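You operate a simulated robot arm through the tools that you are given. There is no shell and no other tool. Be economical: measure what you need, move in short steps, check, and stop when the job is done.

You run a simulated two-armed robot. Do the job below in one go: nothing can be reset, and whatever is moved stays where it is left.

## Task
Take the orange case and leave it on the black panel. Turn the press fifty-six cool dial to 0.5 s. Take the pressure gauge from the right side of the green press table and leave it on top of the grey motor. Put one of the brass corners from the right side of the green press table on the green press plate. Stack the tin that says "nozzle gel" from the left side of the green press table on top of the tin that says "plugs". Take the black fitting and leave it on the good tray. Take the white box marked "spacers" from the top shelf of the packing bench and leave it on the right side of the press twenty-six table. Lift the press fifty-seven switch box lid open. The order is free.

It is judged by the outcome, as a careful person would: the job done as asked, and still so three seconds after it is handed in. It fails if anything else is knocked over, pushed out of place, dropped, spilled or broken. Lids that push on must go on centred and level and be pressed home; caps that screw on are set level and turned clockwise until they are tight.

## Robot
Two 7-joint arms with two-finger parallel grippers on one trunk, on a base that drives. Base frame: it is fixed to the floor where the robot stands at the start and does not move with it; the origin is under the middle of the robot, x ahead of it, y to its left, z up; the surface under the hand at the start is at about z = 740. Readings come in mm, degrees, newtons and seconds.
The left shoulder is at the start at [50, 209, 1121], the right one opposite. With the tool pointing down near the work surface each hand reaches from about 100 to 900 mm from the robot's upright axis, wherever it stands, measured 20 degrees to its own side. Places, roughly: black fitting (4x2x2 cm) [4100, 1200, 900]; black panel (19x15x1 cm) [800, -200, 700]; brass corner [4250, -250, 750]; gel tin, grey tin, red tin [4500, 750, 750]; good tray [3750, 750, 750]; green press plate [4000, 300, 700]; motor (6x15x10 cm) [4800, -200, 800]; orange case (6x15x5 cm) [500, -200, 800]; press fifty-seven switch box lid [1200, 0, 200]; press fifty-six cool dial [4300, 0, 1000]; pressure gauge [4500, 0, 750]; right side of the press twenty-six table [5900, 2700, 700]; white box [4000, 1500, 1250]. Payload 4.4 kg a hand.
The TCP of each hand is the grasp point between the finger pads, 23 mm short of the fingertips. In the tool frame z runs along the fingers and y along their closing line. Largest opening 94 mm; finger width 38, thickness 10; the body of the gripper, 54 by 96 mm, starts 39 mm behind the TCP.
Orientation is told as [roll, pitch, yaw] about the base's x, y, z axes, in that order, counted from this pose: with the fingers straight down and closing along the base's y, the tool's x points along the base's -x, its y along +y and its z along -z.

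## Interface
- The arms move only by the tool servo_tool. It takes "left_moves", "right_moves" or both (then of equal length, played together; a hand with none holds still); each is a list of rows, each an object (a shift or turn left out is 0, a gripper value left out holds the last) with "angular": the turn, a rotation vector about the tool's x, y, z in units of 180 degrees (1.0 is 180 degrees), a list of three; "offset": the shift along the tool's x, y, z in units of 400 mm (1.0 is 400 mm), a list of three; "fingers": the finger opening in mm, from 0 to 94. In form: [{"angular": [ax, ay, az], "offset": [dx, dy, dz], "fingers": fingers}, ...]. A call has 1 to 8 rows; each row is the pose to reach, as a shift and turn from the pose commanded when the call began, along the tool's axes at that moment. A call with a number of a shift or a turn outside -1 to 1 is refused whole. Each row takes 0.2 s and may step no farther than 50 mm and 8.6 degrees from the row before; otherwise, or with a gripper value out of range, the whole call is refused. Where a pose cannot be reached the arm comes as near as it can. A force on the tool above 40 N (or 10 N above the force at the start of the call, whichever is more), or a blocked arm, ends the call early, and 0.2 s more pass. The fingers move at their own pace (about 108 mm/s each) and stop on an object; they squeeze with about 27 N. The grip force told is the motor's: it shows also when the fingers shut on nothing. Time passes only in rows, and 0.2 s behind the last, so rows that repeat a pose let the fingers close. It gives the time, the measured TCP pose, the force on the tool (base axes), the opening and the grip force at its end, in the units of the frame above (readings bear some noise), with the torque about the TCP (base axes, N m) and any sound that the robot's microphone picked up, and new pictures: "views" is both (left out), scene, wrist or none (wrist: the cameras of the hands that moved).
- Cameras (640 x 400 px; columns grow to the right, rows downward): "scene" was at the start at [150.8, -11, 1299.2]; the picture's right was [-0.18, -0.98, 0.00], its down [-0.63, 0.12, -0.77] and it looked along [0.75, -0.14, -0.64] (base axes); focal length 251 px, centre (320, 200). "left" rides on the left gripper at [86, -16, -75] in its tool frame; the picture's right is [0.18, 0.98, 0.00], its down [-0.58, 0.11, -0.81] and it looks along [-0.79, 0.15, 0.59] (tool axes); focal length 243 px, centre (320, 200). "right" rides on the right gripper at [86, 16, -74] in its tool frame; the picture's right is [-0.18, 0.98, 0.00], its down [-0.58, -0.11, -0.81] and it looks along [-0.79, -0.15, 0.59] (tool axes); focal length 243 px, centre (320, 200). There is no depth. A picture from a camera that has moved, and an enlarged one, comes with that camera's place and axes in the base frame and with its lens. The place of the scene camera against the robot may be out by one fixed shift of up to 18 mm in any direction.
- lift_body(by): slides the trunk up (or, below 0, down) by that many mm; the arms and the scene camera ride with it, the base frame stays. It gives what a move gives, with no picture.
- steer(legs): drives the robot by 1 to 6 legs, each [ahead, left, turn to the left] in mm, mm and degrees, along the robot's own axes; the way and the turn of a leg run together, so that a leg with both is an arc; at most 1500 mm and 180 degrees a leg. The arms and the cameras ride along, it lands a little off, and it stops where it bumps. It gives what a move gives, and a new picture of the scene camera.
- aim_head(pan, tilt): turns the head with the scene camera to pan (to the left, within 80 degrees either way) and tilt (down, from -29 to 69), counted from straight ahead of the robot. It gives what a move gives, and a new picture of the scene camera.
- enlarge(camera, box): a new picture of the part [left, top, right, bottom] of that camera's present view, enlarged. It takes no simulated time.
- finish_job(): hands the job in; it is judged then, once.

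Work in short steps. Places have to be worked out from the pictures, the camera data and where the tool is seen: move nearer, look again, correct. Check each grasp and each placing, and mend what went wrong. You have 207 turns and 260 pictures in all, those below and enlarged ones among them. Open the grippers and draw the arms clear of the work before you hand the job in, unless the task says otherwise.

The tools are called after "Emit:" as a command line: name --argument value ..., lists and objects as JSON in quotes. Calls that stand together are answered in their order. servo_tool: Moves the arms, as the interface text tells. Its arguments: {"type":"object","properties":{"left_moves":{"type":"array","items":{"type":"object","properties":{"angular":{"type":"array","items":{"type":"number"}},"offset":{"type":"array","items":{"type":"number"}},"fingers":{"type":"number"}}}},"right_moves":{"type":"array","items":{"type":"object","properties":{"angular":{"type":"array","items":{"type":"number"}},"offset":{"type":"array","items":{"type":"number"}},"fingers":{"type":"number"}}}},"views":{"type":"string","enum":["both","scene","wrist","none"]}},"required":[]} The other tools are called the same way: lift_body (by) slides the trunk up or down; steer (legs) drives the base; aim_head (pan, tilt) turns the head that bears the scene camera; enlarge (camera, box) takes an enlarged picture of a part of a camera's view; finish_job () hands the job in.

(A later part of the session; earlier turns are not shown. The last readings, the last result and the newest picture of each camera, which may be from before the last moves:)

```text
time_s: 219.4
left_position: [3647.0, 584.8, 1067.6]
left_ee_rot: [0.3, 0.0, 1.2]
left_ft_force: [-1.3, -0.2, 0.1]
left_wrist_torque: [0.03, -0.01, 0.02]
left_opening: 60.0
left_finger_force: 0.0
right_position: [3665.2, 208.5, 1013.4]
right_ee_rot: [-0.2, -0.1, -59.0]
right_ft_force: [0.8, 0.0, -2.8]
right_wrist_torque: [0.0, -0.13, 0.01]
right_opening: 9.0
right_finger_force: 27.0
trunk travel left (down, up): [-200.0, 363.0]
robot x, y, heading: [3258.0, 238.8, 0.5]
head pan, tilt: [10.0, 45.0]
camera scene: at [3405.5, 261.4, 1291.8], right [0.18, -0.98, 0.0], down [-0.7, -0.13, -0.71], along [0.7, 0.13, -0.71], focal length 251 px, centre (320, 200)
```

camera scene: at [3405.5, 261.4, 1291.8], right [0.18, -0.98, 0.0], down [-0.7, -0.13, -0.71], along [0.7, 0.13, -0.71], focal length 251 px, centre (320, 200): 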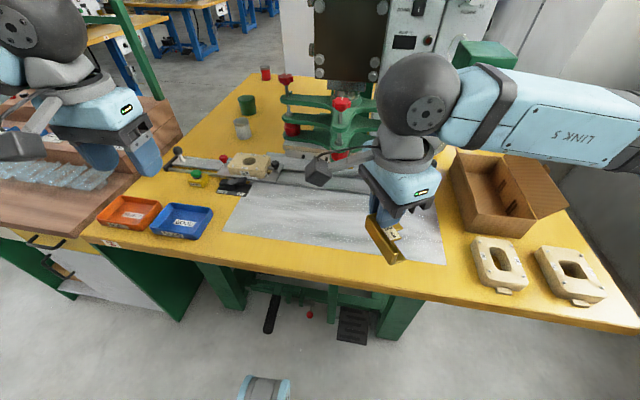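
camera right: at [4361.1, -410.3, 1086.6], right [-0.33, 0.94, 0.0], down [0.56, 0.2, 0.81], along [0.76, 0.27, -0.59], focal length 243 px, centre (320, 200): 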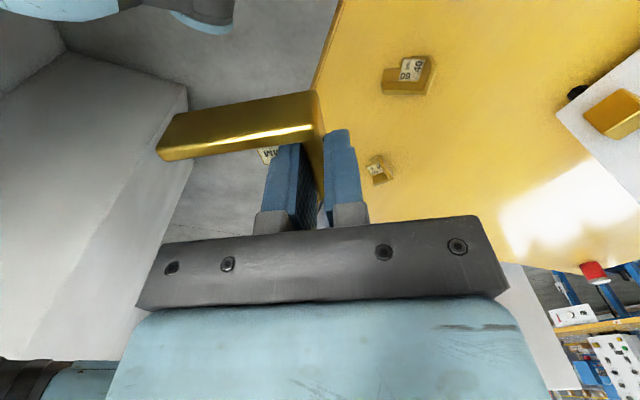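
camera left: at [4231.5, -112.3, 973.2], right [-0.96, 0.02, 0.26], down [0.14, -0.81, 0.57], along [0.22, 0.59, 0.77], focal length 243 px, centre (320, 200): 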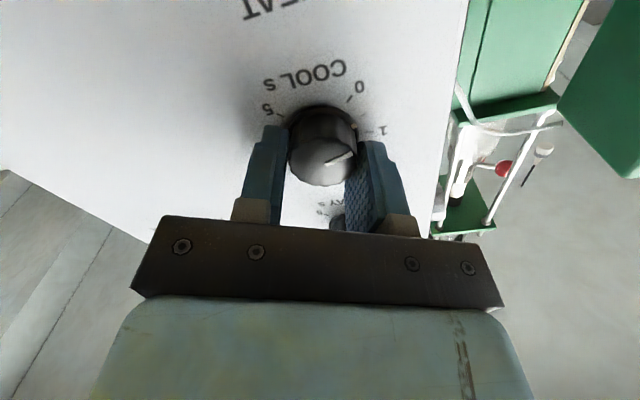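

Plate's clear area is around (3850,310). Move the corner over there and lower to ~10 mm above.

Emit:
servo_tool --right_moves '[{"offset": [-0.01, 0.11, 0.02]}, {"offset": [-0.02, 0.22, 0.04]}, {"offset": [-0.03, 0.33, 0.06]}, {"offset": [-0.04, 0.43, 0.12]}, {"offset": [-0.041, 0.515, 0.2]}, {"offset": [-0.041, 0.515, 0.32]}, {"offset": [-0.041, 0.515, 0.44]}, {"offset": [-0.041, 0.515, 0.55]}]' --views "both"

```text
time_s: 220.6
left_position: [3642.7, 579.3, 1069.9]
left_ee_rot: [0.4, -0.2, 0.9]
left_ft_force: [0.9, 0.0, -0.5]
left_wrist_torque: [0.02, 0.07, -0.03]
left_opening: 59.9
left_finger_force: 0.1
right_position: [3829.6, 298.9, 945.0]
right_ee_rot: [-0.3, 0.0, -58.0]
right_ft_force: [-64.2, -17.9, 14.5]
right_wrist_torque: [1.02, -5.38, -0.78]
right_opening: 8.8
right_finger_force: 27.1
trunk travel left (down, up): [-200.0, 363.0]
robot x, y, heading: [3255.7, 241.8, 0.2]
head pan, tilt: [10.0, 45.0]
stopped in row 6 (right hand): the force on the tool passed its limit at 112 N (the readings are from after the stop); the commanded pose is now the measured one
camera scene: at [3398.5, 258.1, 1293.0], right [0.18, -0.98, 0.0], down [-0.69, -0.12, -0.71], along [0.7, 0.13, -0.7], focal length 251 px, centre (320, 200)
camera right: at [3798.9, 379.7, 1018.8], right [0.93, 0.37, 0.0], down [0.22, -0.55, 0.81], along [0.29, -0.75, -0.59], focal length 243 px, centre (320, 200)
```

scene: 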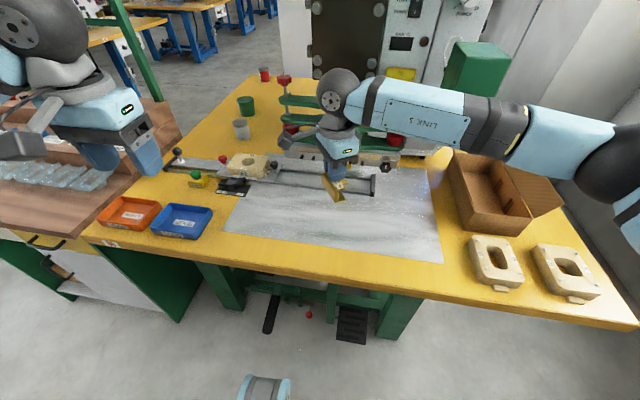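
right: 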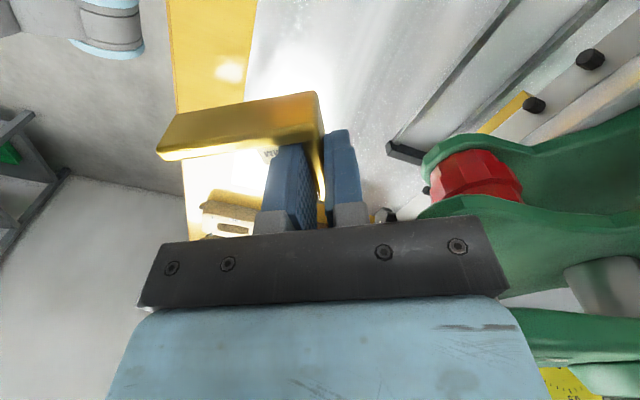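

The wrist touched the press's green arm. Back off in x, move to the right part of the plate (≈3815,120), away from the spider.

Emit:
servo_tool --right_moves '[{"offset": [0.05, -0.085, -0.03]}, {"offset": [0.1, -0.17, -0.05]}, {"offset": [-0.015, -0.195, -0.05]}, {"offset": [-0.13, -0.22, -0.05]}, {"offset": [-0.245, -0.245, -0.05]}, {"offset": [-0.36, -0.269, -0.05]}]' --views "both"

```text
time_s: 222.0
left_position: [3646.1, 580.7, 1067.4]
left_ee_rot: [0.4, 0.0, 1.0]
left_ft_force: [0.5, 0.1, 0.0]
left_wrist_torque: [0.05, -0.01, 0.01]
left_opening: 60.1
left_finger_force: 0.1
right_position: [3825.4, 114.7, 961.4]
right_ee_rot: [-0.5, 0.0, -58.5]
right_ft_force: [0.0, -1.0, -3.4]
right_wrist_torque: [-0.02, -0.06, 0.0]
right_opening: 8.9
right_finger_force: 26.5
trunk travel left (down, up): [-200.0, 363.0]
robot x, y, heading: [3257.3, 240.8, 0.3]
head pan, tilt: [10.0, 45.0]
camera scene: at [3404.8, 259.3, 1291.8], right [0.18, -0.98, 0.0], down [-0.7, -0.12, -0.71], along [0.7, 0.13, -0.71], focal length 251 px, centre (320, 200)
camera right: at [3794.0, 197.1, 1035.2], right [0.93, 0.36, -0.01], down [0.22, -0.55, 0.81], along [0.28, -0.76, -0.59], focal length 243 px, centre (320, 200)
```

scene: 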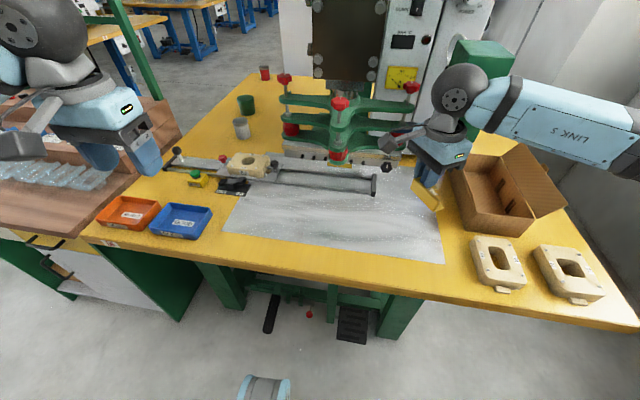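
right: 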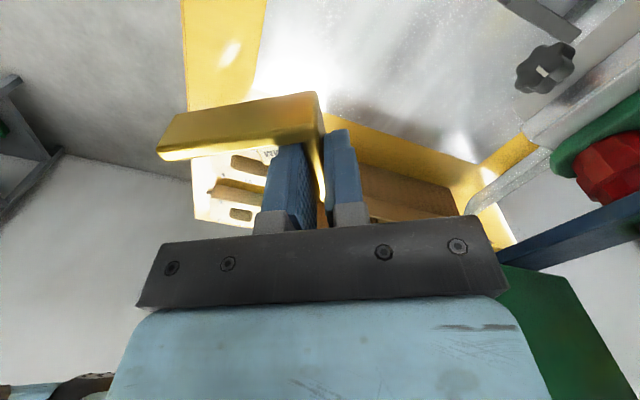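

Rotate the piece by ~40° so it lies wholly on the plate, shifting to about (3832,147).

Emit:
servo_tool --right_moves '[{"offset": [0.011, 0.01, 0], "angular": [0, 0, -0.044]}, {"offset": [0.023, 0.02, 0], "angular": [0, 0, -0.089]}, {"offset": [0.034, 0.03, 0], "angular": [0, 0, -0.133]}, {"offset": [0.046, 0.04, 0], "angular": [0, 0, -0.178]}, {"offset": [0.057, 0.05, 0], "angular": [0, 0, -0.222]}, {"offset": [0.057, 0.05, 0.1], "angular": [0, 0, -0.222]}, {"offset": [0.057, 0.05, 0.2], "angular": [0, 0, -0.222]}, {"offset": [0.057, 0.05, 0.3], "angular": [0, 0, -0.222]}]' --views "both"

```text
time_s: 223.8
left_position: [3647.7, 583.0, 1066.7]
left_ee_rot: [0.4, 0.0, 1.0]
left_ft_force: [-0.5, -0.1, -0.1]
left_wrist_torque: [-0.02, 0.03, -0.05]
left_opening: 60.1
left_finger_force: 0.0
right_position: [3827.0, 149.1, 840.2]
right_ee_rot: [-0.4, 0.3, -18.5]
right_ft_force: [0.5, 0.1, -3.9]
right_wrist_torque: [0.08, -0.05, 0.01]
right_opening: 8.9
right_finger_force: 27.0
trunk travel left (down, up): [-200.0, 363.0]
robot x, y, heading: [3257.4, 238.7, 0.1]
head pan, tilt: [10.0, 45.0]
camera scene: at [3405.5, 260.1, 1291.7], right [0.18, -0.98, 0.0], down [-0.7, -0.13, -0.71], along [0.7, 0.13, -0.71], focal length 251 px, centre (320, 200)
camera right: at [3751.8, 191.5, 915.4], right [0.49, 0.87, -0.01], down [0.52, -0.28, 0.8], along [0.7, -0.4, -0.59], focal length 243 px, centre (320, 200)
```

scene: 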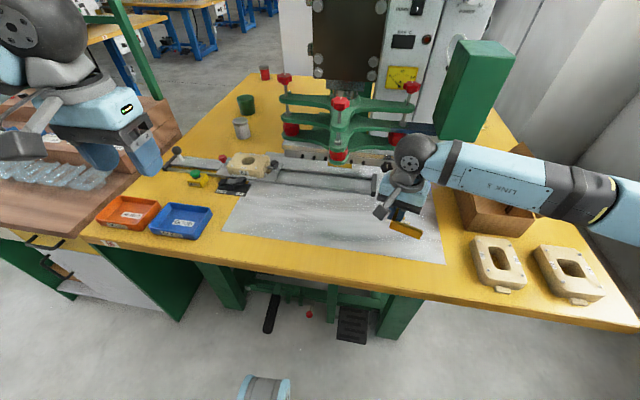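
right: 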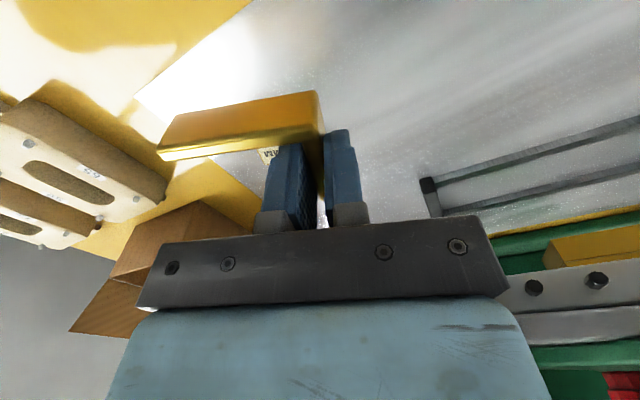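

Good. Lower to contact with the plate.

Emit:
servo_tool --right_moves '[{"offset": [-0.01, 0.02, 0.08]}, {"offset": [-0.01, 0.02, 0.14]}, {"offset": [-0.01, 0.02, 0.15]}, {"offset": [-0.01, 0.02, 0.16]}, {"offset": [-0.01, 0.02, 0.168]}, {"offset": [-0.01, 0.02, 0.174]}]' --views "none"

```text
time_s: 225.2
left_position: [3645.2, 581.6, 1068.9]
left_ee_rot: [0.3, 0.0, 1.0]
left_ft_force: [0.2, -1.0, 0.3]
left_wrist_torque: [0.01, 0.02, -0.01]
left_opening: 60.1
left_finger_force: 0.0
right_position: [3833.4, 155.6, 772.1]
right_ee_rot: [-0.3, 0.1, -18.6]
right_ft_force: [-1.3, -1.8, 10.5]
right_wrist_torque: [-0.07, -0.34, -0.02]
right_opening: 8.7
right_finger_force: 27.1
trunk travel left (down, up): [-200.0, 363.0]
robot x, y, heading: [3260.8, 239.9, 0.0]
head pan, tilt: [10.0, 45.0]
```

Contact. Open to 40 and lift off.

Emit:
servo_tool --right_moves '[{"offset": [0, 0, -0.006]}, {"offset": [0, 0, -0.006], "fingers": 36}, {"offset": [0, 0, -0.006], "fingers": 36}, {"offset": [0, 0, -0.08], "fingers": 36}, {"offset": [0, 0, -0.2], "fingers": 36}, {"offset": [0.08, 0, -0.3], "fingers": 60}, {"offset": [0.16, -0.05, -0.38], "fingers": 94}]' --views "scene"

```text
refused: row 6 steps farther than a row can; nothing moved
```

Emit:
servo_tool --right_moves '[{"offset": [0, 0, -0.006]}, {"offset": [0, 0, -0.006], "fingers": 36}, {"offset": [0, 0, -0.006], "fingers": 36}, {"offset": [0, 0, -0.1], "fingers": 36}, {"offset": [0, 0, -0.2], "fingers": 36}, {"offset": [0.05, 0, -0.3], "fingers": 60}, {"offset": [0.12, -0.03, -0.38], "fingers": 94}, {"offset": [0.2, -0.06, -0.46], "fingers": 94}]' --views "scene"

```text
time_s: 227.0
left_position: [3645.7, 583.0, 1067.7]
left_ee_rot: [0.3, 0.0, 1.0]
left_ft_force: [0.0, 0.0, -0.1]
left_wrist_torque: [0.03, 0.0, 0.01]
left_opening: 59.9
left_finger_force: 0.0
right_position: [3748.9, 158.9, 956.2]
right_ee_rot: [-0.3, 0.2, -18.5]
right_ft_force: [-0.6, -0.6, -0.2]
right_wrist_torque: [0.0, -0.01, 0.0]
right_opening: 94.0
right_finger_force: 0.0
trunk travel left (down, up): [-200.0, 363.0]
robot x, y, heading: [3254.9, 242.0, 0.1]
head pan, tilt: [10.0, 45.0]
camera scene: at [3403.9, 260.8, 1291.9], right [0.18, -0.98, 0.0], down [-0.7, -0.13, -0.71], along [0.7, 0.13, -0.71], focal length 251 px, centre (320, 200)
```

scene: 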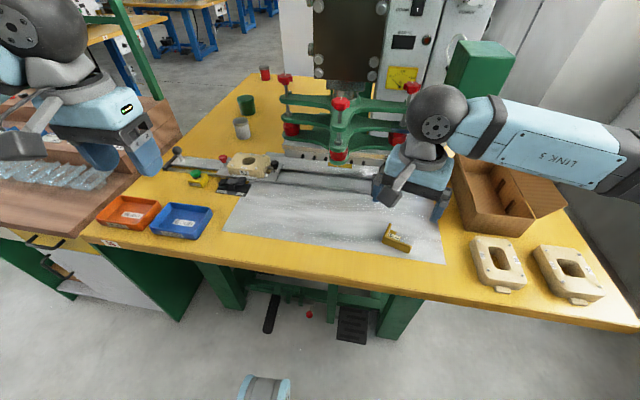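

Corner lies on the plate. Retract the right arm to carry pose and look left toward the tins and packing bench.

Emit:
servo_tool --right_moves '[{"offset": [0.05, -0.1, -0.02]}, {"offset": [0.1, -0.2, -0.04]}, {"offset": [0.16, -0.3, -0.06]}, {"offset": [0.22, -0.4, -0.08]}, {"offset": [0.28, -0.5, -0.1]}, {"offset": [0.32, -0.56, -0.14]}, {"offset": [0.32, -0.56, -0.2]}]' --views "none"

Emit:
lift_body --by 200

Emit:
aim_head --pan 40 --tilt 25

```text
time_s: 228.6
left_position: [3647.2, 582.0, 1066.7]
left_ee_rot: [0.4, 0.0, 1.0]
left_ft_force: [-0.1, 0.0, -0.2]
left_wrist_torque: [0.0, -0.01, -0.02]
left_opening: 59.8
left_finger_force: 0.2
right_position: [3584.7, -9.7, 1045.1]
right_ee_rot: [-0.6, 0.2, -18.5]
right_ft_force: [-0.3, 1.5, 0.3]
right_wrist_torque: [-0.04, 0.01, 0.0]
right_opening: 94.2
right_finger_force: 0.0
right hand out of reach, approached as far as the arm can: row 5, 6, 7
trunk travel left (down, up): [-200.0, 363.0]
robot x, y, heading: [3258.6, 243.7, 0.5]
head pan, tilt: [10.0, 45.0]
```

```text
time_s: 230.8
left_position: [3645.7, 581.7, 1265.9]
left_ee_rot: [0.2, 0.0, 1.0]
left_ft_force: [0.1, 0.0, 0.1]
left_wrist_torque: [-0.01, 0.02, -0.02]
left_opening: 60.1
left_finger_force: 0.1
right_position: [3586.0, -9.9, 1245.0]
right_ee_rot: [-0.3, 0.4, -18.4]
right_ft_force: [0.7, -0.7, -0.4]
right_wrist_torque: [0.02, 0.02, -0.04]
right_opening: 94.0
right_finger_force: 0.1
trunk travel left (down, up): [-400.0, 163.0]
robot x, y, heading: [3259.0, 241.8, 0.1]
head pan, tilt: [10.0, 45.0]
```

```text
time_s: 231.7
left_position: [3646.8, 581.4, 1268.0]
left_ee_rot: [0.4, 0.0, 1.1]
left_ft_force: [-0.2, 0.7, 0.3]
left_wrist_torque: [0.0, 0.02, -0.02]
left_opening: 59.9
left_finger_force: 0.0
right_position: [3585.9, -11.8, 1245.1]
right_ee_rot: [-0.5, 0.4, -18.5]
right_ft_force: [-0.5, 0.3, -0.9]
right_wrist_torque: [0.02, -0.01, 0.03]
right_opening: 94.1
right_finger_force: 0.0
trunk travel left (down, up): [-400.0, 163.0]
robot x, y, heading: [3255.5, 241.5, 0.1]
head pan, tilt: [40.0, 25.0]
camera scene: at [3395.0, 305.5, 1522.3], right [0.65, -0.76, 0.0], down [-0.32, -0.27, -0.91], along [0.69, 0.58, -0.42], focal length 251 px, centre (320, 200)
```

scene: 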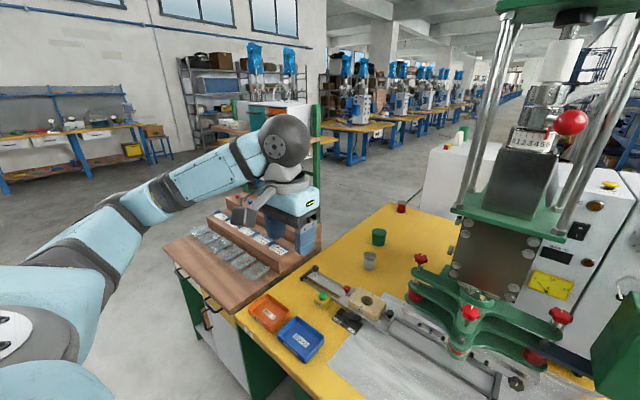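

Enlarge the bench and tins.

Emit:
enlarge --camera "scene" --box '[160, 90, 440, 290]'

Emit:
enlarge --camera "scene" --box '[350, 195, 420, 275]'

```text
2.00 times, centred on (300, 190) of scene
camera zoom: at [3395.0, 305.5, 1522.3], right [0.65, -0.76, 0.0], down [-0.32, -0.27, -0.91], along [0.69, 0.58, -0.42], focal length 502 px, centre (360, 220)
```

zoom: 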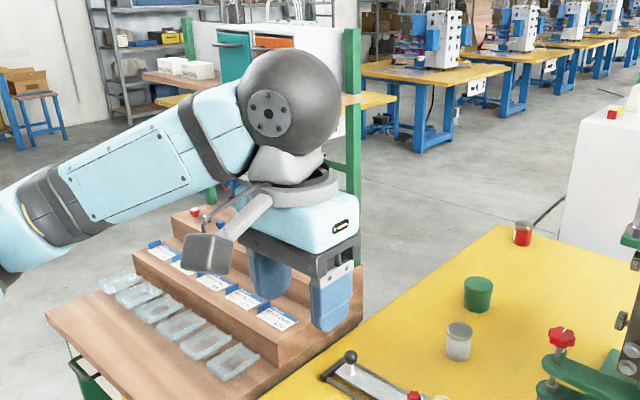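

```text
5.00 times, centred on (385, 235) of scene
camera zoom: at [3395.0, 305.5, 1522.3], right [0.65, -0.76, 0.0], down [-0.32, -0.27, -0.91], along [0.69, 0.58, -0.42], focal length 1255 px, centre (-5, 25)
```

zoom: 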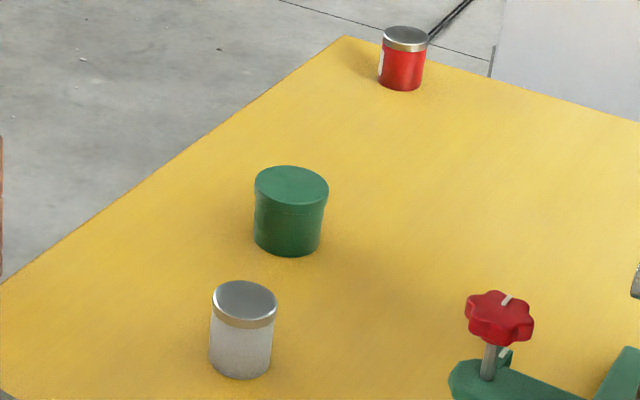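

Drive over to the packing bench front.

Emit:
steer --legs '[[-350, 0, 0], [0, 900, 0]]'

Emit:
aim_head --pan 0 --tilt 25

```text
time_s: 241.9
left_position: [3264.2, 1493.5, 1266.3]
left_ee_rot: [0.3, 0.0, 2.5]
left_ft_force: [0.5, 0.0, 0.4]
left_wrist_torque: [0.03, 0.02, -0.02]
left_opening: 60.2
left_finger_force: 0.1
right_position: [3217.7, 898.8, 1244.7]
right_ee_rot: [-0.4, 0.4, -17.1]
right_ft_force: [0.3, 0.1, -0.5]
right_wrist_torque: [0.02, 0.02, -0.02]
right_opening: 94.2
right_finger_force: 0.1
trunk travel left (down, up): [-400.0, 163.0]
robot x, y, heading: [2885.2, 1143.1, 1.7]
head pan, tilt: [40.0, 25.0]
camera scene: at [3019.4, 1210.2, 1522.4], right [0.67, -0.75, 0.0], down [-0.32, -0.28, -0.91], along [0.68, 0.6, -0.42], focal length 251 px, centre (320, 200)
```

scene: 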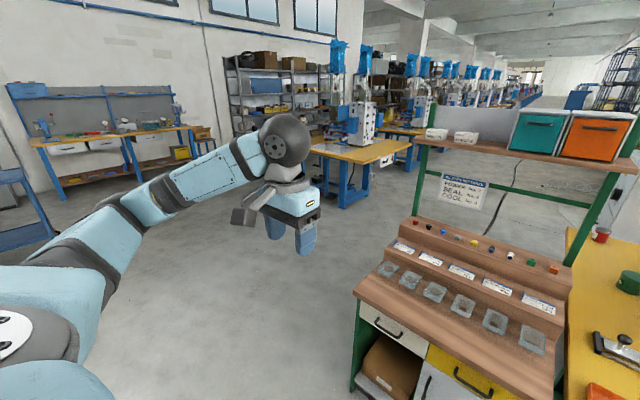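

```text
time_s: 243.0
left_position: [3263.4, 1493.3, 1267.8]
left_ee_rot: [0.3, 0.0, 2.4]
left_ft_force: [0.1, -0.5, -0.9]
left_wrist_torque: [0.0, 0.02, -0.01]
left_opening: 60.0
left_finger_force: 0.1
right_position: [3218.2, 898.4, 1244.8]
right_ee_rot: [-0.4, 0.4, -17.1]
right_ft_force: [0.5, -0.3, -0.6]
right_wrist_torque: [0.01, -0.02, 0.01]
right_opening: 94.0
right_finger_force: 0.1
trunk travel left (down, up): [-400.0, 163.0]
robot x, y, heading: [2885.4, 1142.2, 1.7]
head pan, tilt: [0.0, 25.0]
camera scene: at [3042.7, 1151.8, 1522.4], right [0.03, -1.0, 0.0], down [-0.42, -0.01, -0.91], along [0.91, 0.03, -0.42], focal length 251 px, centre (320, 200)
```

scene: 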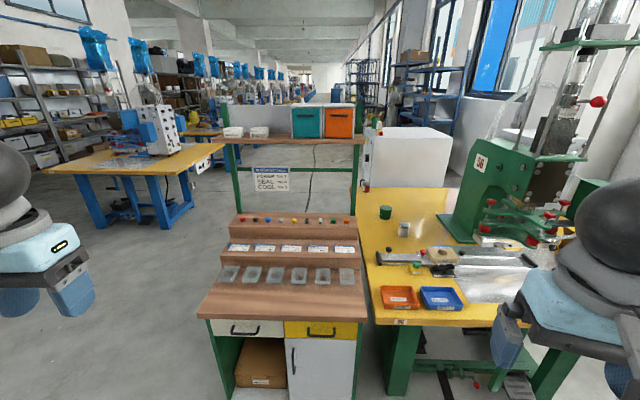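

Enlarge the fittings row and the top shelf.

Emit:
enlarge --camera "scene" --box '[215, 205, 365, 290]'

Emit:
enlarge --camera "scene" --box '[210, 95, 370, 195]'

```text
4.27 times, centred on (290, 248) of scene
camera zoom: at [3042.7, 1151.8, 1522.4], right [0.03, -1.0, 0.0], down [-0.42, -0.01, -0.91], along [0.91, 0.03, -0.42], focal length 1071 px, centre (448, -3)
```

zoom: 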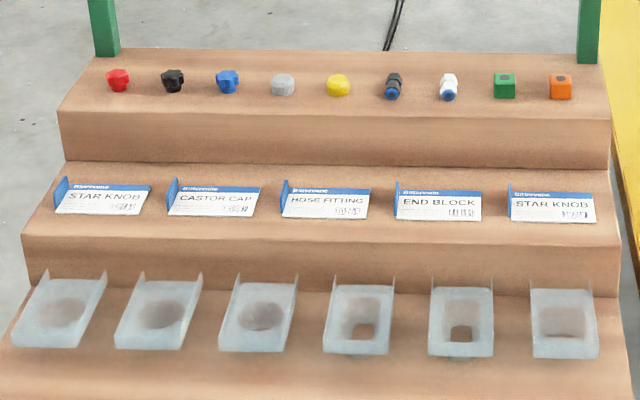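

```text
4.00 times, centred on (290, 145) of scene
camera zoom: at [3042.7, 1151.8, 1522.4], right [0.03, -1.0, 0.0], down [-0.42, -0.01, -0.91], along [0.91, 0.03, -0.42], focal length 1004 px, centre (440, 420)
```

zoom: 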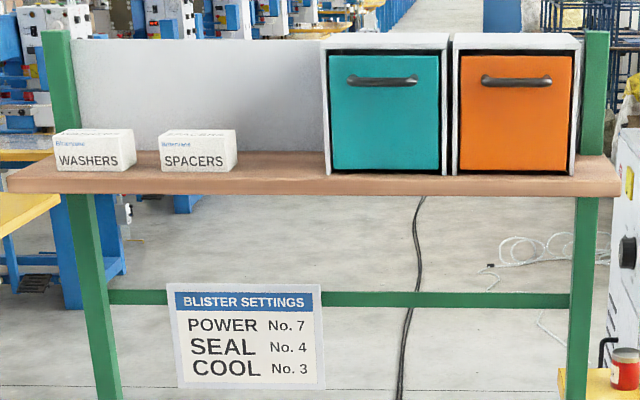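

Black hose fitting is at about (4112,1252,~895), the "SPACERS" box at about (4150,1456,~1300). Lower the trunk and drive up to the bench.

Emit:
lift_body --by -150

Emit:
steer --legs '[[420, 0, -1.5]]'

Emit:
aim_head --pan 8 --tilt 30

Emit:
enlarge --camera "scene" --box '[230, 150, 430, 300]'

```text
time_s: 244.7
left_position: [3263.6, 1493.2, 1117.8]
left_ee_rot: [0.3, 0.0, 2.5]
left_ft_force: [-0.9, 0.0, 0.3]
left_wrist_torque: [-0.01, 0.0, 0.0]
left_opening: 59.7
left_finger_force: 0.1
right_position: [3217.6, 898.2, 1094.7]
right_ee_rot: [-0.4, 0.3, -17.1]
right_ft_force: [0.0, -0.3, 0.7]
right_wrist_torque: [0.03, 0.02, -0.01]
right_opening: 94.0
right_finger_force: 0.0
trunk travel left (down, up): [-250.0, 313.0]
robot x, y, heading: [2884.4, 1147.2, 1.8]
head pan, tilt: [0.0, 25.0]
```

```text
time_s: 247.3
left_position: [3690.9, 1487.7, 1119.2]
left_ee_rot: [0.4, 0.0, 0.8]
left_ft_force: [-0.4, -0.7, 0.2]
left_wrist_torque: [-0.02, 0.02, 0.0]
left_opening: 60.0
left_finger_force: 0.2
right_position: [3627.8, 895.7, 1096.3]
right_ee_rot: [-0.3, 0.3, -18.7]
right_ft_force: [0.2, -0.4, -0.2]
right_wrist_torque: [0.02, -0.03, -0.04]
right_opening: 93.8
right_finger_force: 0.2
trunk travel left (down, up): [-250.0, 313.0]
robot x, y, heading: [3300.7, 1148.8, 0.1]
head pan, tilt: [0.0, 25.0]
camera scene: at [3460.0, 1153.5, 1372.3], right [0.0, -1.0, 0.0], down [-0.42, 0.0, -0.91], along [0.91, 0.0, -0.42], focal length 251 px, centre (320, 200)
```

scene: 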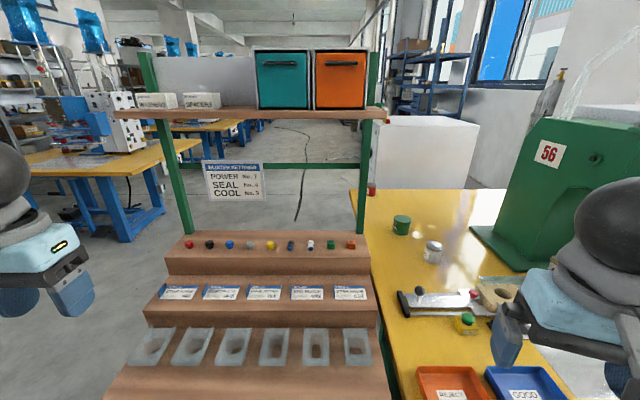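

```text
time_s: 248.0
left_position: [3689.7, 1487.8, 1117.3]
left_ee_rot: [0.3, 0.0, 0.8]
left_ft_force: [1.3, 1.0, 0.4]
left_wrist_torque: [0.03, 0.01, -0.01]
left_opening: 59.8
left_finger_force: 0.0
right_position: [3627.5, 894.7, 1095.1]
right_ee_rot: [-0.4, 0.3, -18.7]
right_ft_force: [-0.3, -0.7, 0.4]
right_wrist_torque: [0.0, -0.01, 0.03]
right_opening: 94.2
right_finger_force: 0.1
trunk travel left (down, up): [-250.0, 313.0]
robot x, y, heading: [3301.6, 1150.6, -0.2]
head pan, tilt: [8.0, 30.0]
camera scene: at [3456.8, 1166.0, 1364.5], right [0.14, -0.99, 0.0], down [-0.49, -0.07, -0.87], along [0.86, 0.12, -0.5], focal length 251 px, centre (320, 200)
```

scene: 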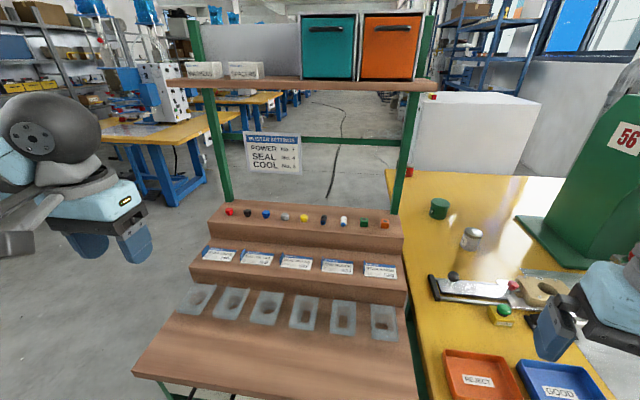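

```text
2.67 times, centred on (330, 225) of scene
camera zoom: at [3456.8, 1166.0, 1364.5], right [0.14, -0.99, 0.0], down [-0.49, -0.07, -0.87], along [0.86, 0.12, -0.5], focal length 669 px, centre (293, 133)
```

zoom: 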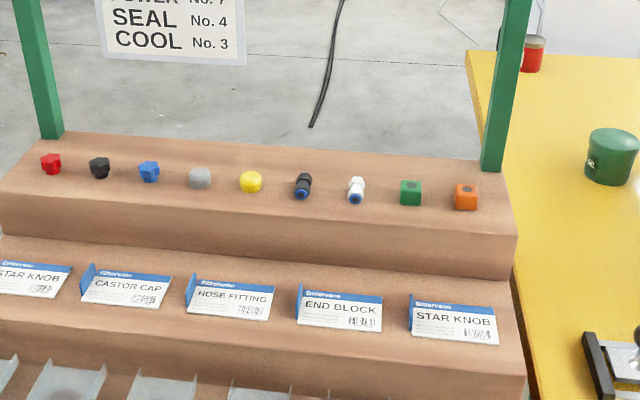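

Fitting triangulated at ≈(4065,1243,920). Bring the left hand toward it, pitching 40° forward.

Emit:
servo_tool --left_moves '[{"offset": [-0.078, -0.063, 0.016], "angular": [0, -0.028, 0]}, {"offset": [-0.156, -0.125, 0.031], "angular": [0, -0.056, 0]}, {"offset": [-0.234, -0.188, 0.047], "angular": [0, -0.083, 0]}, {"offset": [-0.312, -0.25, 0.0625], "angular": [0, -0.111, 0]}, {"offset": [-0.39, -0.313, 0.078], "angular": [0, -0.139, 0]}, {"offset": [-0.468, -0.375, 0.094], "angular": [0, -0.167, 0]}, {"offset": [-0.546, -0.438, 0.11], "angular": [0, -0.194, 0]}, {"offset": [-0.625, -0.55, 0.125], "angular": [0, -0.222, 0]}]' --views "both"

```text
refused: row 8 steps farther than a row can; nothing moved
```

Emit:
servo_tool --left_moves '[{"offset": [-0.078, -0.068, 0.016], "angular": [0, -0.028, 0]}, {"offset": [-0.156, -0.136, 0.031], "angular": [0, -0.056, 0]}, {"offset": [-0.234, -0.204, 0.047], "angular": [0, -0.083, 0]}, {"offset": [-0.312, -0.272, 0.0625], "angular": [0, -0.111, 0]}, {"offset": [-0.39, -0.34, 0.078], "angular": [0, -0.139, 0]}, {"offset": [-0.468, -0.41, 0.094], "angular": [0, -0.167, 0]}, {"offset": [-0.546, -0.48, 0.11], "angular": [0, -0.194, 0]}, {"offset": [-0.625, -0.55, 0.125], "angular": [0, -0.222, 0]}]' --views "both"

```text
time_s: 249.8
left_position: [3944.8, 1271.2, 1066.0]
left_ee_rot: [0.4, -40.2, 0.6]
left_ft_force: [-0.1, -0.1, 0.2]
left_wrist_torque: [0.0, -0.04, 0.01]
left_opening: 59.9
left_finger_force: 0.0
right_position: [3627.2, 895.3, 1094.4]
right_ee_rot: [-0.5, 0.5, -18.8]
right_ft_force: [-0.8, 0.2, 0.0]
right_wrist_torque: [-0.03, 0.04, 0.0]
right_opening: 94.0
right_finger_force: 0.0
trunk travel left (down, up): [-250.0, 313.0]
robot x, y, heading: [3296.8, 1146.1, 0.3]
head pan, tilt: [8.0, 30.0]
camera scene: at [3457.6, 1165.2, 1364.4], right [0.14, -0.99, 0.0], down [-0.5, -0.07, -0.87], along [0.86, 0.12, -0.5], focal length 251 px, centre (320, 200)
camera left: at [3831.1, 1253.4, 1069.2], right [-0.16, 0.98, -0.11], down [-0.07, 0.1, 0.99], along [0.99, 0.16, 0.06], focal length 243 px, centre (320, 200)
```

scene: 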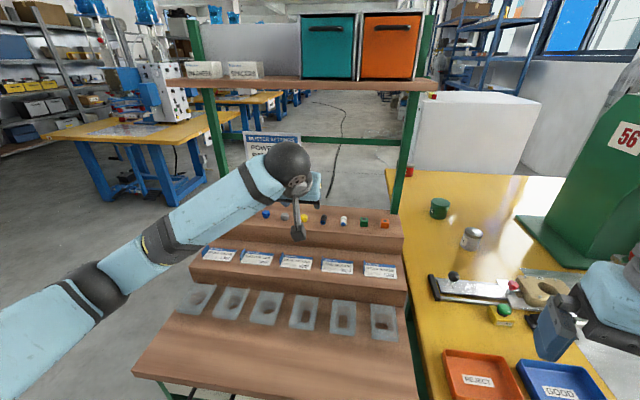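
left: 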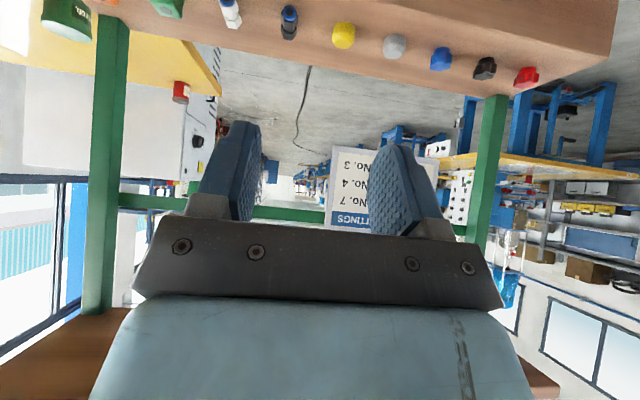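

Approach to ~40 mm above the fitting's surface with 50 mm opening.

Emit:
servo_tool --left_moves '[{"offset": [-0.02, -0.033, 0.09], "fingers": 50}, {"offset": [-0.04, -0.065, 0.18]}, {"offset": [-0.05, -0.065, 0.28]}, {"offset": [-0.06, -0.065, 0.38]}, {"offset": [-0.06, -0.065, 0.38]}]' --views "both"

```text
time_s: 251.0
left_position: [4059.2, 1246.9, 964.6]
left_ee_rot: [0.4, -40.0, 0.6]
left_ft_force: [-0.4, -0.4, -0.8]
left_wrist_torque: [0.01, 0.0, 0.03]
left_opening: 49.7
left_finger_force: 0.2
right_position: [3627.5, 896.6, 1095.4]
right_ee_rot: [-0.4, 0.4, -18.8]
right_ft_force: [0.3, -0.1, -0.2]
right_wrist_torque: [0.01, 0.03, 0.04]
right_opening: 93.7
right_finger_force: 0.0
trunk travel left (down, up): [-250.0, 313.0]
robot x, y, heading: [3302.6, 1147.8, 0.1]
head pan, tilt: [8.0, 30.0]
camera scene: at [3456.5, 1166.3, 1364.5], right [0.14, -0.99, 0.0], down [-0.49, -0.07, -0.87], along [0.86, 0.12, -0.5], focal length 251 px, centre (320, 200)
camera left: at [3946.1, 1229.3, 966.5], right [-0.16, 0.98, -0.11], down [-0.07, 0.1, 0.99], along [0.99, 0.16, 0.06], focal length 243 px, centre (320, 200)
```

scene: 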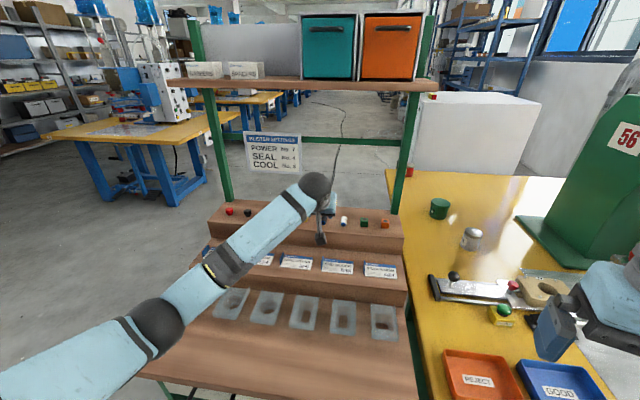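
left: 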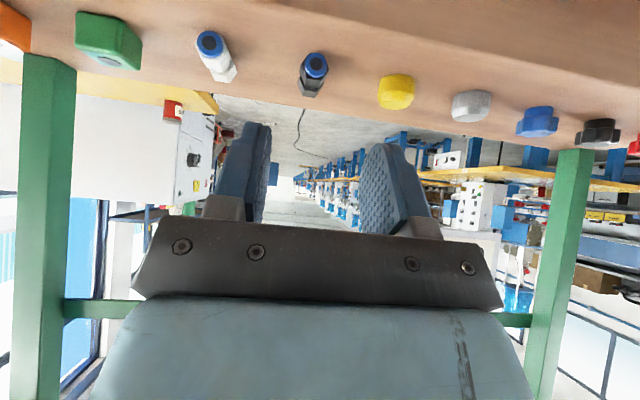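

Parallax between the two wrist views puts the fitting further: ≈(4155,1247,871). Advance partway and re-check.

Emit:
servo_tool --left_moves '[{"offset": [-0.023, 0, 0.1]}, {"offset": [-0.046, 0, 0.2]}, {"offset": [-0.046, 0, 0.2]}]' --views "wrist"

```text
time_s: 251.8
left_position: [4124.4, 1248.4, 917.7]
left_ee_rot: [0.4, -40.0, 0.6]
left_ft_force: [0.2, -0.5, 0.2]
left_wrist_torque: [-0.02, 0.02, 0.0]
left_opening: 50.1
left_finger_force: 0.1
right_position: [3627.5, 895.8, 1095.0]
right_ee_rot: [-0.3, 0.3, -18.6]
right_ft_force: [0.7, -0.4, -0.5]
right_wrist_torque: [-0.02, -0.01, 0.0]
right_opening: 93.9
right_finger_force: 0.1
trunk travel left (down, up): [-250.0, 313.0]
robot x, y, heading: [3299.0, 1151.3, -0.0]
head pan, tilt: [8.0, 30.0]
camera left: at [4011.7, 1231.4, 919.2], right [-0.16, 0.98, -0.11], down [-0.07, 0.1, 0.99], along [0.98, 0.16, 0.06], focal length 243 px, centre (320, 200)
```

left: 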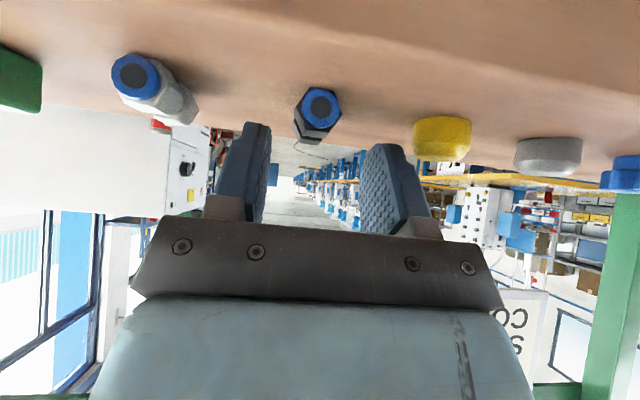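

Fitting centre ≈(4160,1247,876), surface ≈866. Move in to TCP (4156,1247,899) and close.

Emit:
servo_tool --left_moves '[{"offset": [-0.016, -0.003, 0.045]}, {"offset": [-0.031, -0.003, 0.088]}, {"offset": [-0.031, -0.003, 0.088], "fingers": 5}, {"offset": [-0.031, -0.003, 0.088], "fingers": 5}, {"offset": [-0.031, -0.003, 0.088], "fingers": 5}]' --views "wrist"

```text
time_s: 252.6
left_position: [4157.9, 1240.6, 910.1]
left_ee_rot: [-0.4, -41.1, 0.5]
left_ft_force: [-5.6, -2.3, 18.8]
left_wrist_torque: [0.0, 0.1, -0.1]
left_opening: 4.1
left_finger_force: 0.0
right_position: [3625.3, 895.4, 1095.3]
right_ee_rot: [-0.5, 0.2, -18.8]
right_ft_force: [0.2, 0.3, -0.4]
right_wrist_torque: [-0.06, -0.01, -0.02]
right_opening: 93.8
right_finger_force: 0.0
trunk travel left (down, up): [-250.0, 313.0]
robot x, y, heading: [3299.7, 1150.2, -0.1]
head pan, tilt: [8.0, 30.0]
stopped in row 4 (left hand): the force on the tool passed its limit at 48 N (the readings are from after the stop); the commanded pose is now the measured one
camera left: at [4044.2, 1224.0, 910.3], right [-0.14, 0.98, -0.13], down [-0.09, 0.11, 0.99], along [0.99, 0.15, 0.07], focal length 243 px, centre (320, 200)
```

left: 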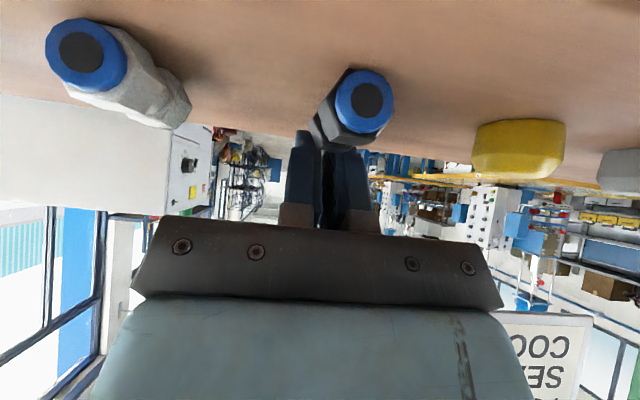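

The fingers closed over its top and slipped off. Raise, open and re-measure.

Emit:
servo_tool --left_moves '[{"offset": [-0.024, 0, -0.029]}, {"offset": [-0.048, 0, -0.0575], "fingers": 50}, {"offset": [-0.01, 0, -0.09], "fingers": 50}, {"offset": [-0.01, 0, -0.09], "fingers": 50}]' --views "wrist"

```text
time_s: 253.6
left_position: [4138.3, 1242.1, 934.0]
left_ee_rot: [-0.1, -40.7, 0.5]
left_ft_force: [0.9, 0.0, 0.1]
left_wrist_torque: [0.03, 0.0, 0.04]
left_opening: 49.8
left_finger_force: 0.0
right_position: [3627.0, 894.8, 1095.5]
right_ee_rot: [-0.4, 0.4, -18.8]
right_ft_force: [0.4, 0.6, 0.6]
right_wrist_torque: [0.01, 0.0, 0.03]
right_opening: 94.0
right_finger_force: 0.1
trunk travel left (down, up): [-250.0, 313.0]
robot x, y, heading: [3299.3, 1147.4, -0.3]
head pan, tilt: [8.0, 30.0]
camera left: at [4025.4, 1223.9, 935.1], right [-0.15, 0.98, -0.12], down [-0.08, 0.11, 0.99], along [0.99, 0.16, 0.07], focal length 243 px, centre (320, 200)
```

left: 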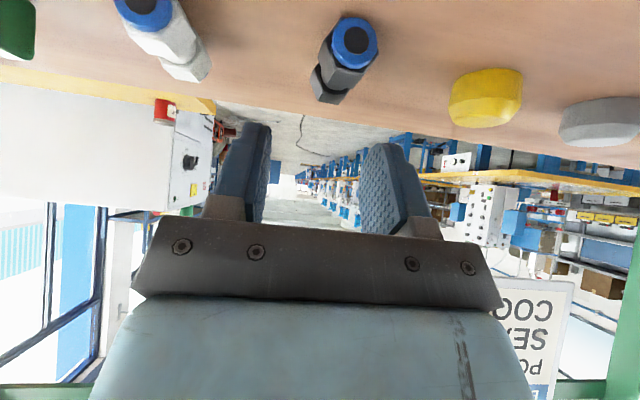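

Surface is lower than I judged (~858); fitting centre ≈(4158,1246,869). Make the hand steeper (20° pitch) and hover above it.

Emit:
servo_tool --left_moves '[{"offset": [-0.008, 0.003, 0.016], "angular": [0, 0.037, 0]}, {"offset": [-0.016, 0.006, 0.033], "angular": [0, 0.074, 0]}, {"offset": [-0.023, 0.01, 0.05], "angular": [0, 0.111, 0]}, {"offset": [-0.023, 0.01, 0.05], "angular": [0, 0.111, 0]}]' --views "wrist"

```text
time_s: 254.6
left_position: [4159.0, 1244.9, 923.7]
left_ee_rot: [-0.2, -20.5, 0.5]
left_ft_force: [-0.3, 0.2, -0.8]
left_wrist_torque: [-0.01, 0.0, -0.01]
left_opening: 49.9
left_finger_force: 0.0
right_position: [3627.0, 895.0, 1095.3]
right_ee_rot: [-0.4, 0.4, -18.9]
right_ft_force: [0.4, -0.4, -0.5]
right_wrist_torque: [-0.02, 0.03, 0.0]
right_opening: 93.8
right_finger_force: 0.1
trunk travel left (down, up): [-250.0, 313.0]
robot x, y, heading: [3298.6, 1149.8, 0.3]
head pan, tilt: [8.0, 30.0]
camera left: at [4053.0, 1229.0, 964.9], right [-0.18, 0.98, -0.07], down [0.26, 0.11, 0.96], along [0.95, 0.16, -0.28], focal length 243 px, centre (320, 200)
```

left: 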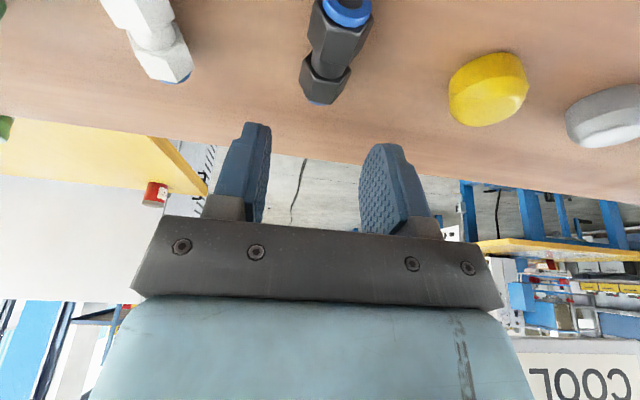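

Fitting spans x≈4115–4165, so centre x≈4138: shift back 21 mm, descend to z≈892 and look.

Emit:
servo_tool --left_moves '[{"offset": [0.05, 0.002, -0.019]}, {"offset": [0.065, 0.002, 0.017]}, {"offset": [0.079, 0.002, 0.053]}, {"offset": [0.079, 0.002, 0.053]}]' --views "wrist"

```text
time_s: 255.5
left_position: [4138.9, 1246.3, 907.8]
left_ee_rot: [-0.3, -22.0, 0.5]
left_ft_force: [-8.7, 0.7, 18.8]
left_wrist_torque: [0.5, 0.39, 0.29]
left_opening: 50.1
left_finger_force: 0.1
right_position: [3624.1, 894.8, 1096.9]
right_ee_rot: [-0.3, 0.2, -18.9]
right_ft_force: [-0.2, 0.9, -0.2]
right_wrist_torque: [0.02, -0.02, 0.02]
right_opening: 94.0
right_finger_force: 0.1
trunk travel left (down, up): [-250.0, 313.0]
robot x, y, heading: [3302.3, 1149.6, -0.1]
head pan, tilt: [8.0, 30.0]
stopped in row 4 (left hand): the force on the tool passed its limit at 44 N (the readings are from after the stop); the commanded pose is now the measured one
camera left: at [4031.5, 1229.4, 946.3], right [-0.18, 0.98, -0.07], down [0.24, 0.11, 0.97], along [0.96, 0.15, -0.25], focal length 243 px, centre (320, 200)
```

left: 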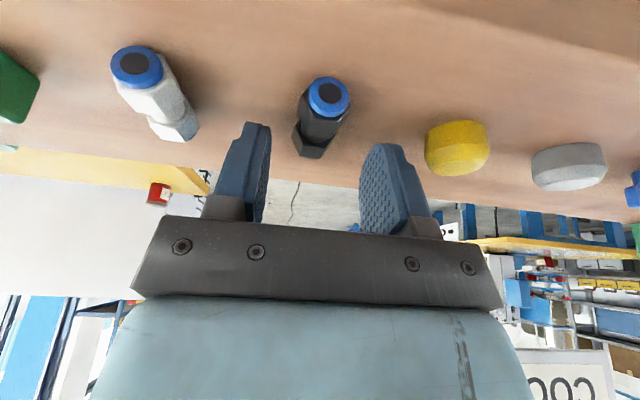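

The fingertips touch the surface at TCP z≈906, so the surface is ≈877 and the fitting centre ≈(4127,1242,887). Lift 2 mm, shift back 12 mm and close.

Emit:
servo_tool --left_moves '[{"offset": [-0.002, 0, -0.006]}, {"offset": [0.026, -0.01, -0.0155]}, {"offset": [0.026, -0.01, -0.0155], "fingers": 5}, {"offset": [0.026, -0.01, -0.0155], "fingers": 5}, {"offset": [0.026, -0.01, -0.0155], "fingers": 5}]' --views "wrist"

```text
time_s: 256.1
left_position: [4134.2, 1245.5, 909.4]
left_ee_rot: [0.0, -22.3, 0.5]
left_ft_force: [-0.4, -0.9, 0.9]
left_wrist_torque: [0.03, 0.0, 0.02]
left_opening: 49.9
left_finger_force: 0.1
right_position: [3626.8, 895.2, 1094.6]
right_ee_rot: [-0.4, 0.3, -18.9]
right_ft_force: [0.7, -0.5, -0.3]
right_wrist_torque: [-0.03, 0.03, 0.02]
right_opening: 93.9
right_finger_force: 0.1
trunk travel left (down, up): [-250.0, 313.0]
robot x, y, heading: [3302.0, 1149.1, -0.1]
head pan, tilt: [8.0, 30.0]
stopped in row 2 (left hand): the force on the tool passed its limit at 49 N (the readings are from after the stop); the commanded pose is now the measured one
camera left: at [4027.1, 1228.2, 945.9], right [-0.18, 0.98, -0.07], down [0.23, 0.11, 0.97], along [0.96, 0.16, -0.25], focal length 243 px, centre (320, 200)
```

left: 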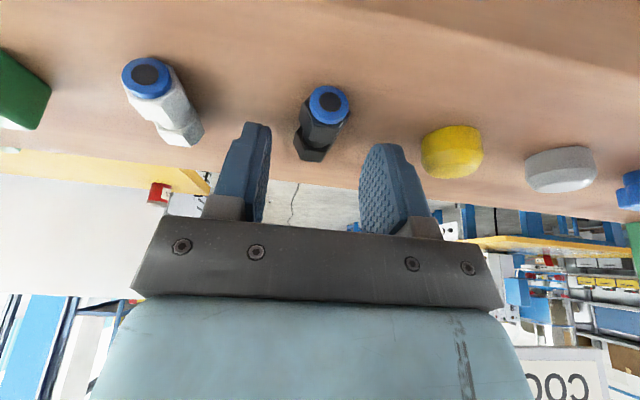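

Still touching. Raise 10 mm, shift back 14 mm, then look.

Emit:
servo_tool --left_moves '[{"offset": [-0.009, 0, -0.023]}, {"offset": [0.012, -0.008, -0.03]}, {"offset": [0.024, -0.01, -0.036]}, {"offset": [0.024, -0.01, -0.036]}]' --views "both"

```text
time_s: 257.1
left_position: [4121.4, 1240.8, 917.7]
left_ee_rot: [-0.1, -22.2, 0.5]
left_ft_force: [0.4, -1.3, -0.8]
left_wrist_torque: [0.03, 0.0, -0.03]
left_opening: 49.7
left_finger_force: 0.0
right_position: [3627.4, 894.7, 1095.0]
right_ee_rot: [-0.5, 0.4, -18.8]
right_ft_force: [0.1, 0.3, 0.1]
right_wrist_torque: [0.01, 0.0, 0.0]
right_opening: 94.2
right_finger_force: 0.0
trunk travel left (down, up): [-250.0, 313.0]
robot x, y, heading: [3303.2, 1150.0, 0.1]
head pan, tilt: [8.0, 30.0]
camera scene: at [3457.2, 1165.6, 1364.4], right [0.14, -0.99, 0.0], down [-0.5, -0.07, -0.87], along [0.86, 0.12, -0.5], focal length 251 px, centre (320, 200)
camera left: at [4012.6, 1224.0, 955.6], right [-0.18, 0.98, -0.07], down [0.23, 0.11, 0.97], along [0.96, 0.15, -0.25], focal length 243 px, centre (320, 200)
```

scene: 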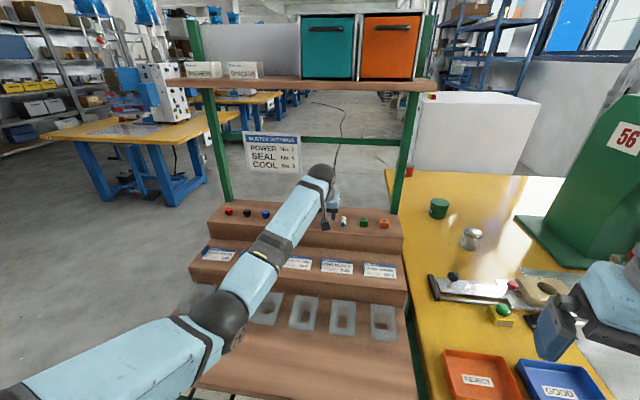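
left: 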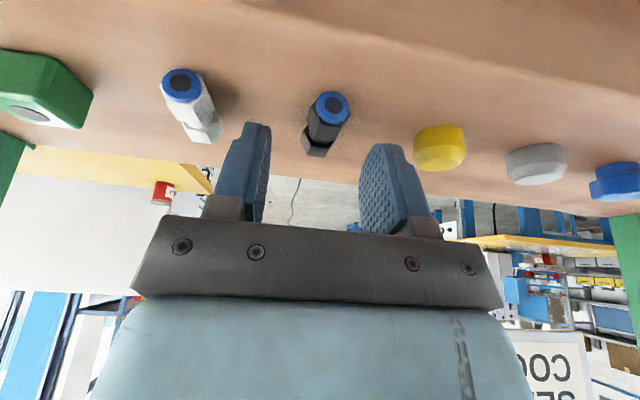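

Enlarge the scene around the hand to see what's touching.

Emit:
enlarge --camera "scene" --box '[280, 150, 400, 260]'

Emit:
enlarge --camera "left" --box '[220, 60, 420, 220]'

```text
3.64 times, centred on (340, 205) of scene
camera zoom: at [3457.2, 1165.6, 1364.4], right [0.14, -0.99, 0.0], down [-0.5, -0.07, -0.87], along [0.86, 0.12, -0.5], focal length 913 px, centre (247, 182)
```

zoom: 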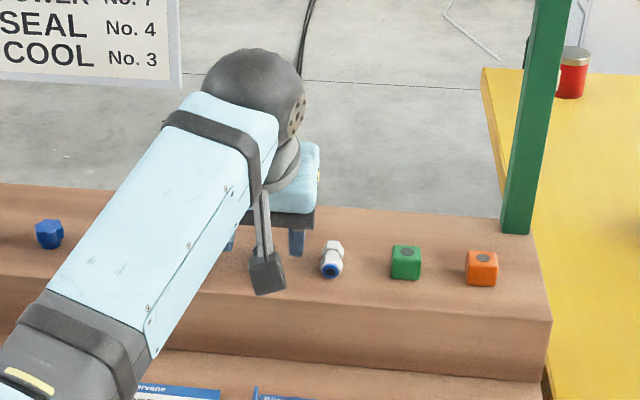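

```text
2.50 times, centred on (320, 140) of left
camera zoom: at [4012.6, 1224.0, 955.6], right [-0.18, 0.98, -0.07], down [0.23, 0.11, 0.97], along [0.96, 0.15, -0.25], focal length 606 px, centre (320, 350)
```

zoom: 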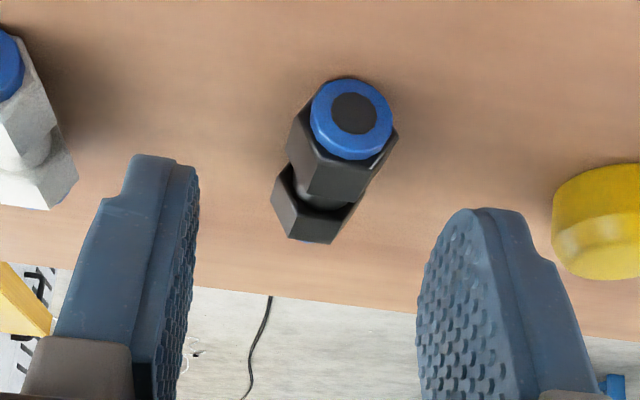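

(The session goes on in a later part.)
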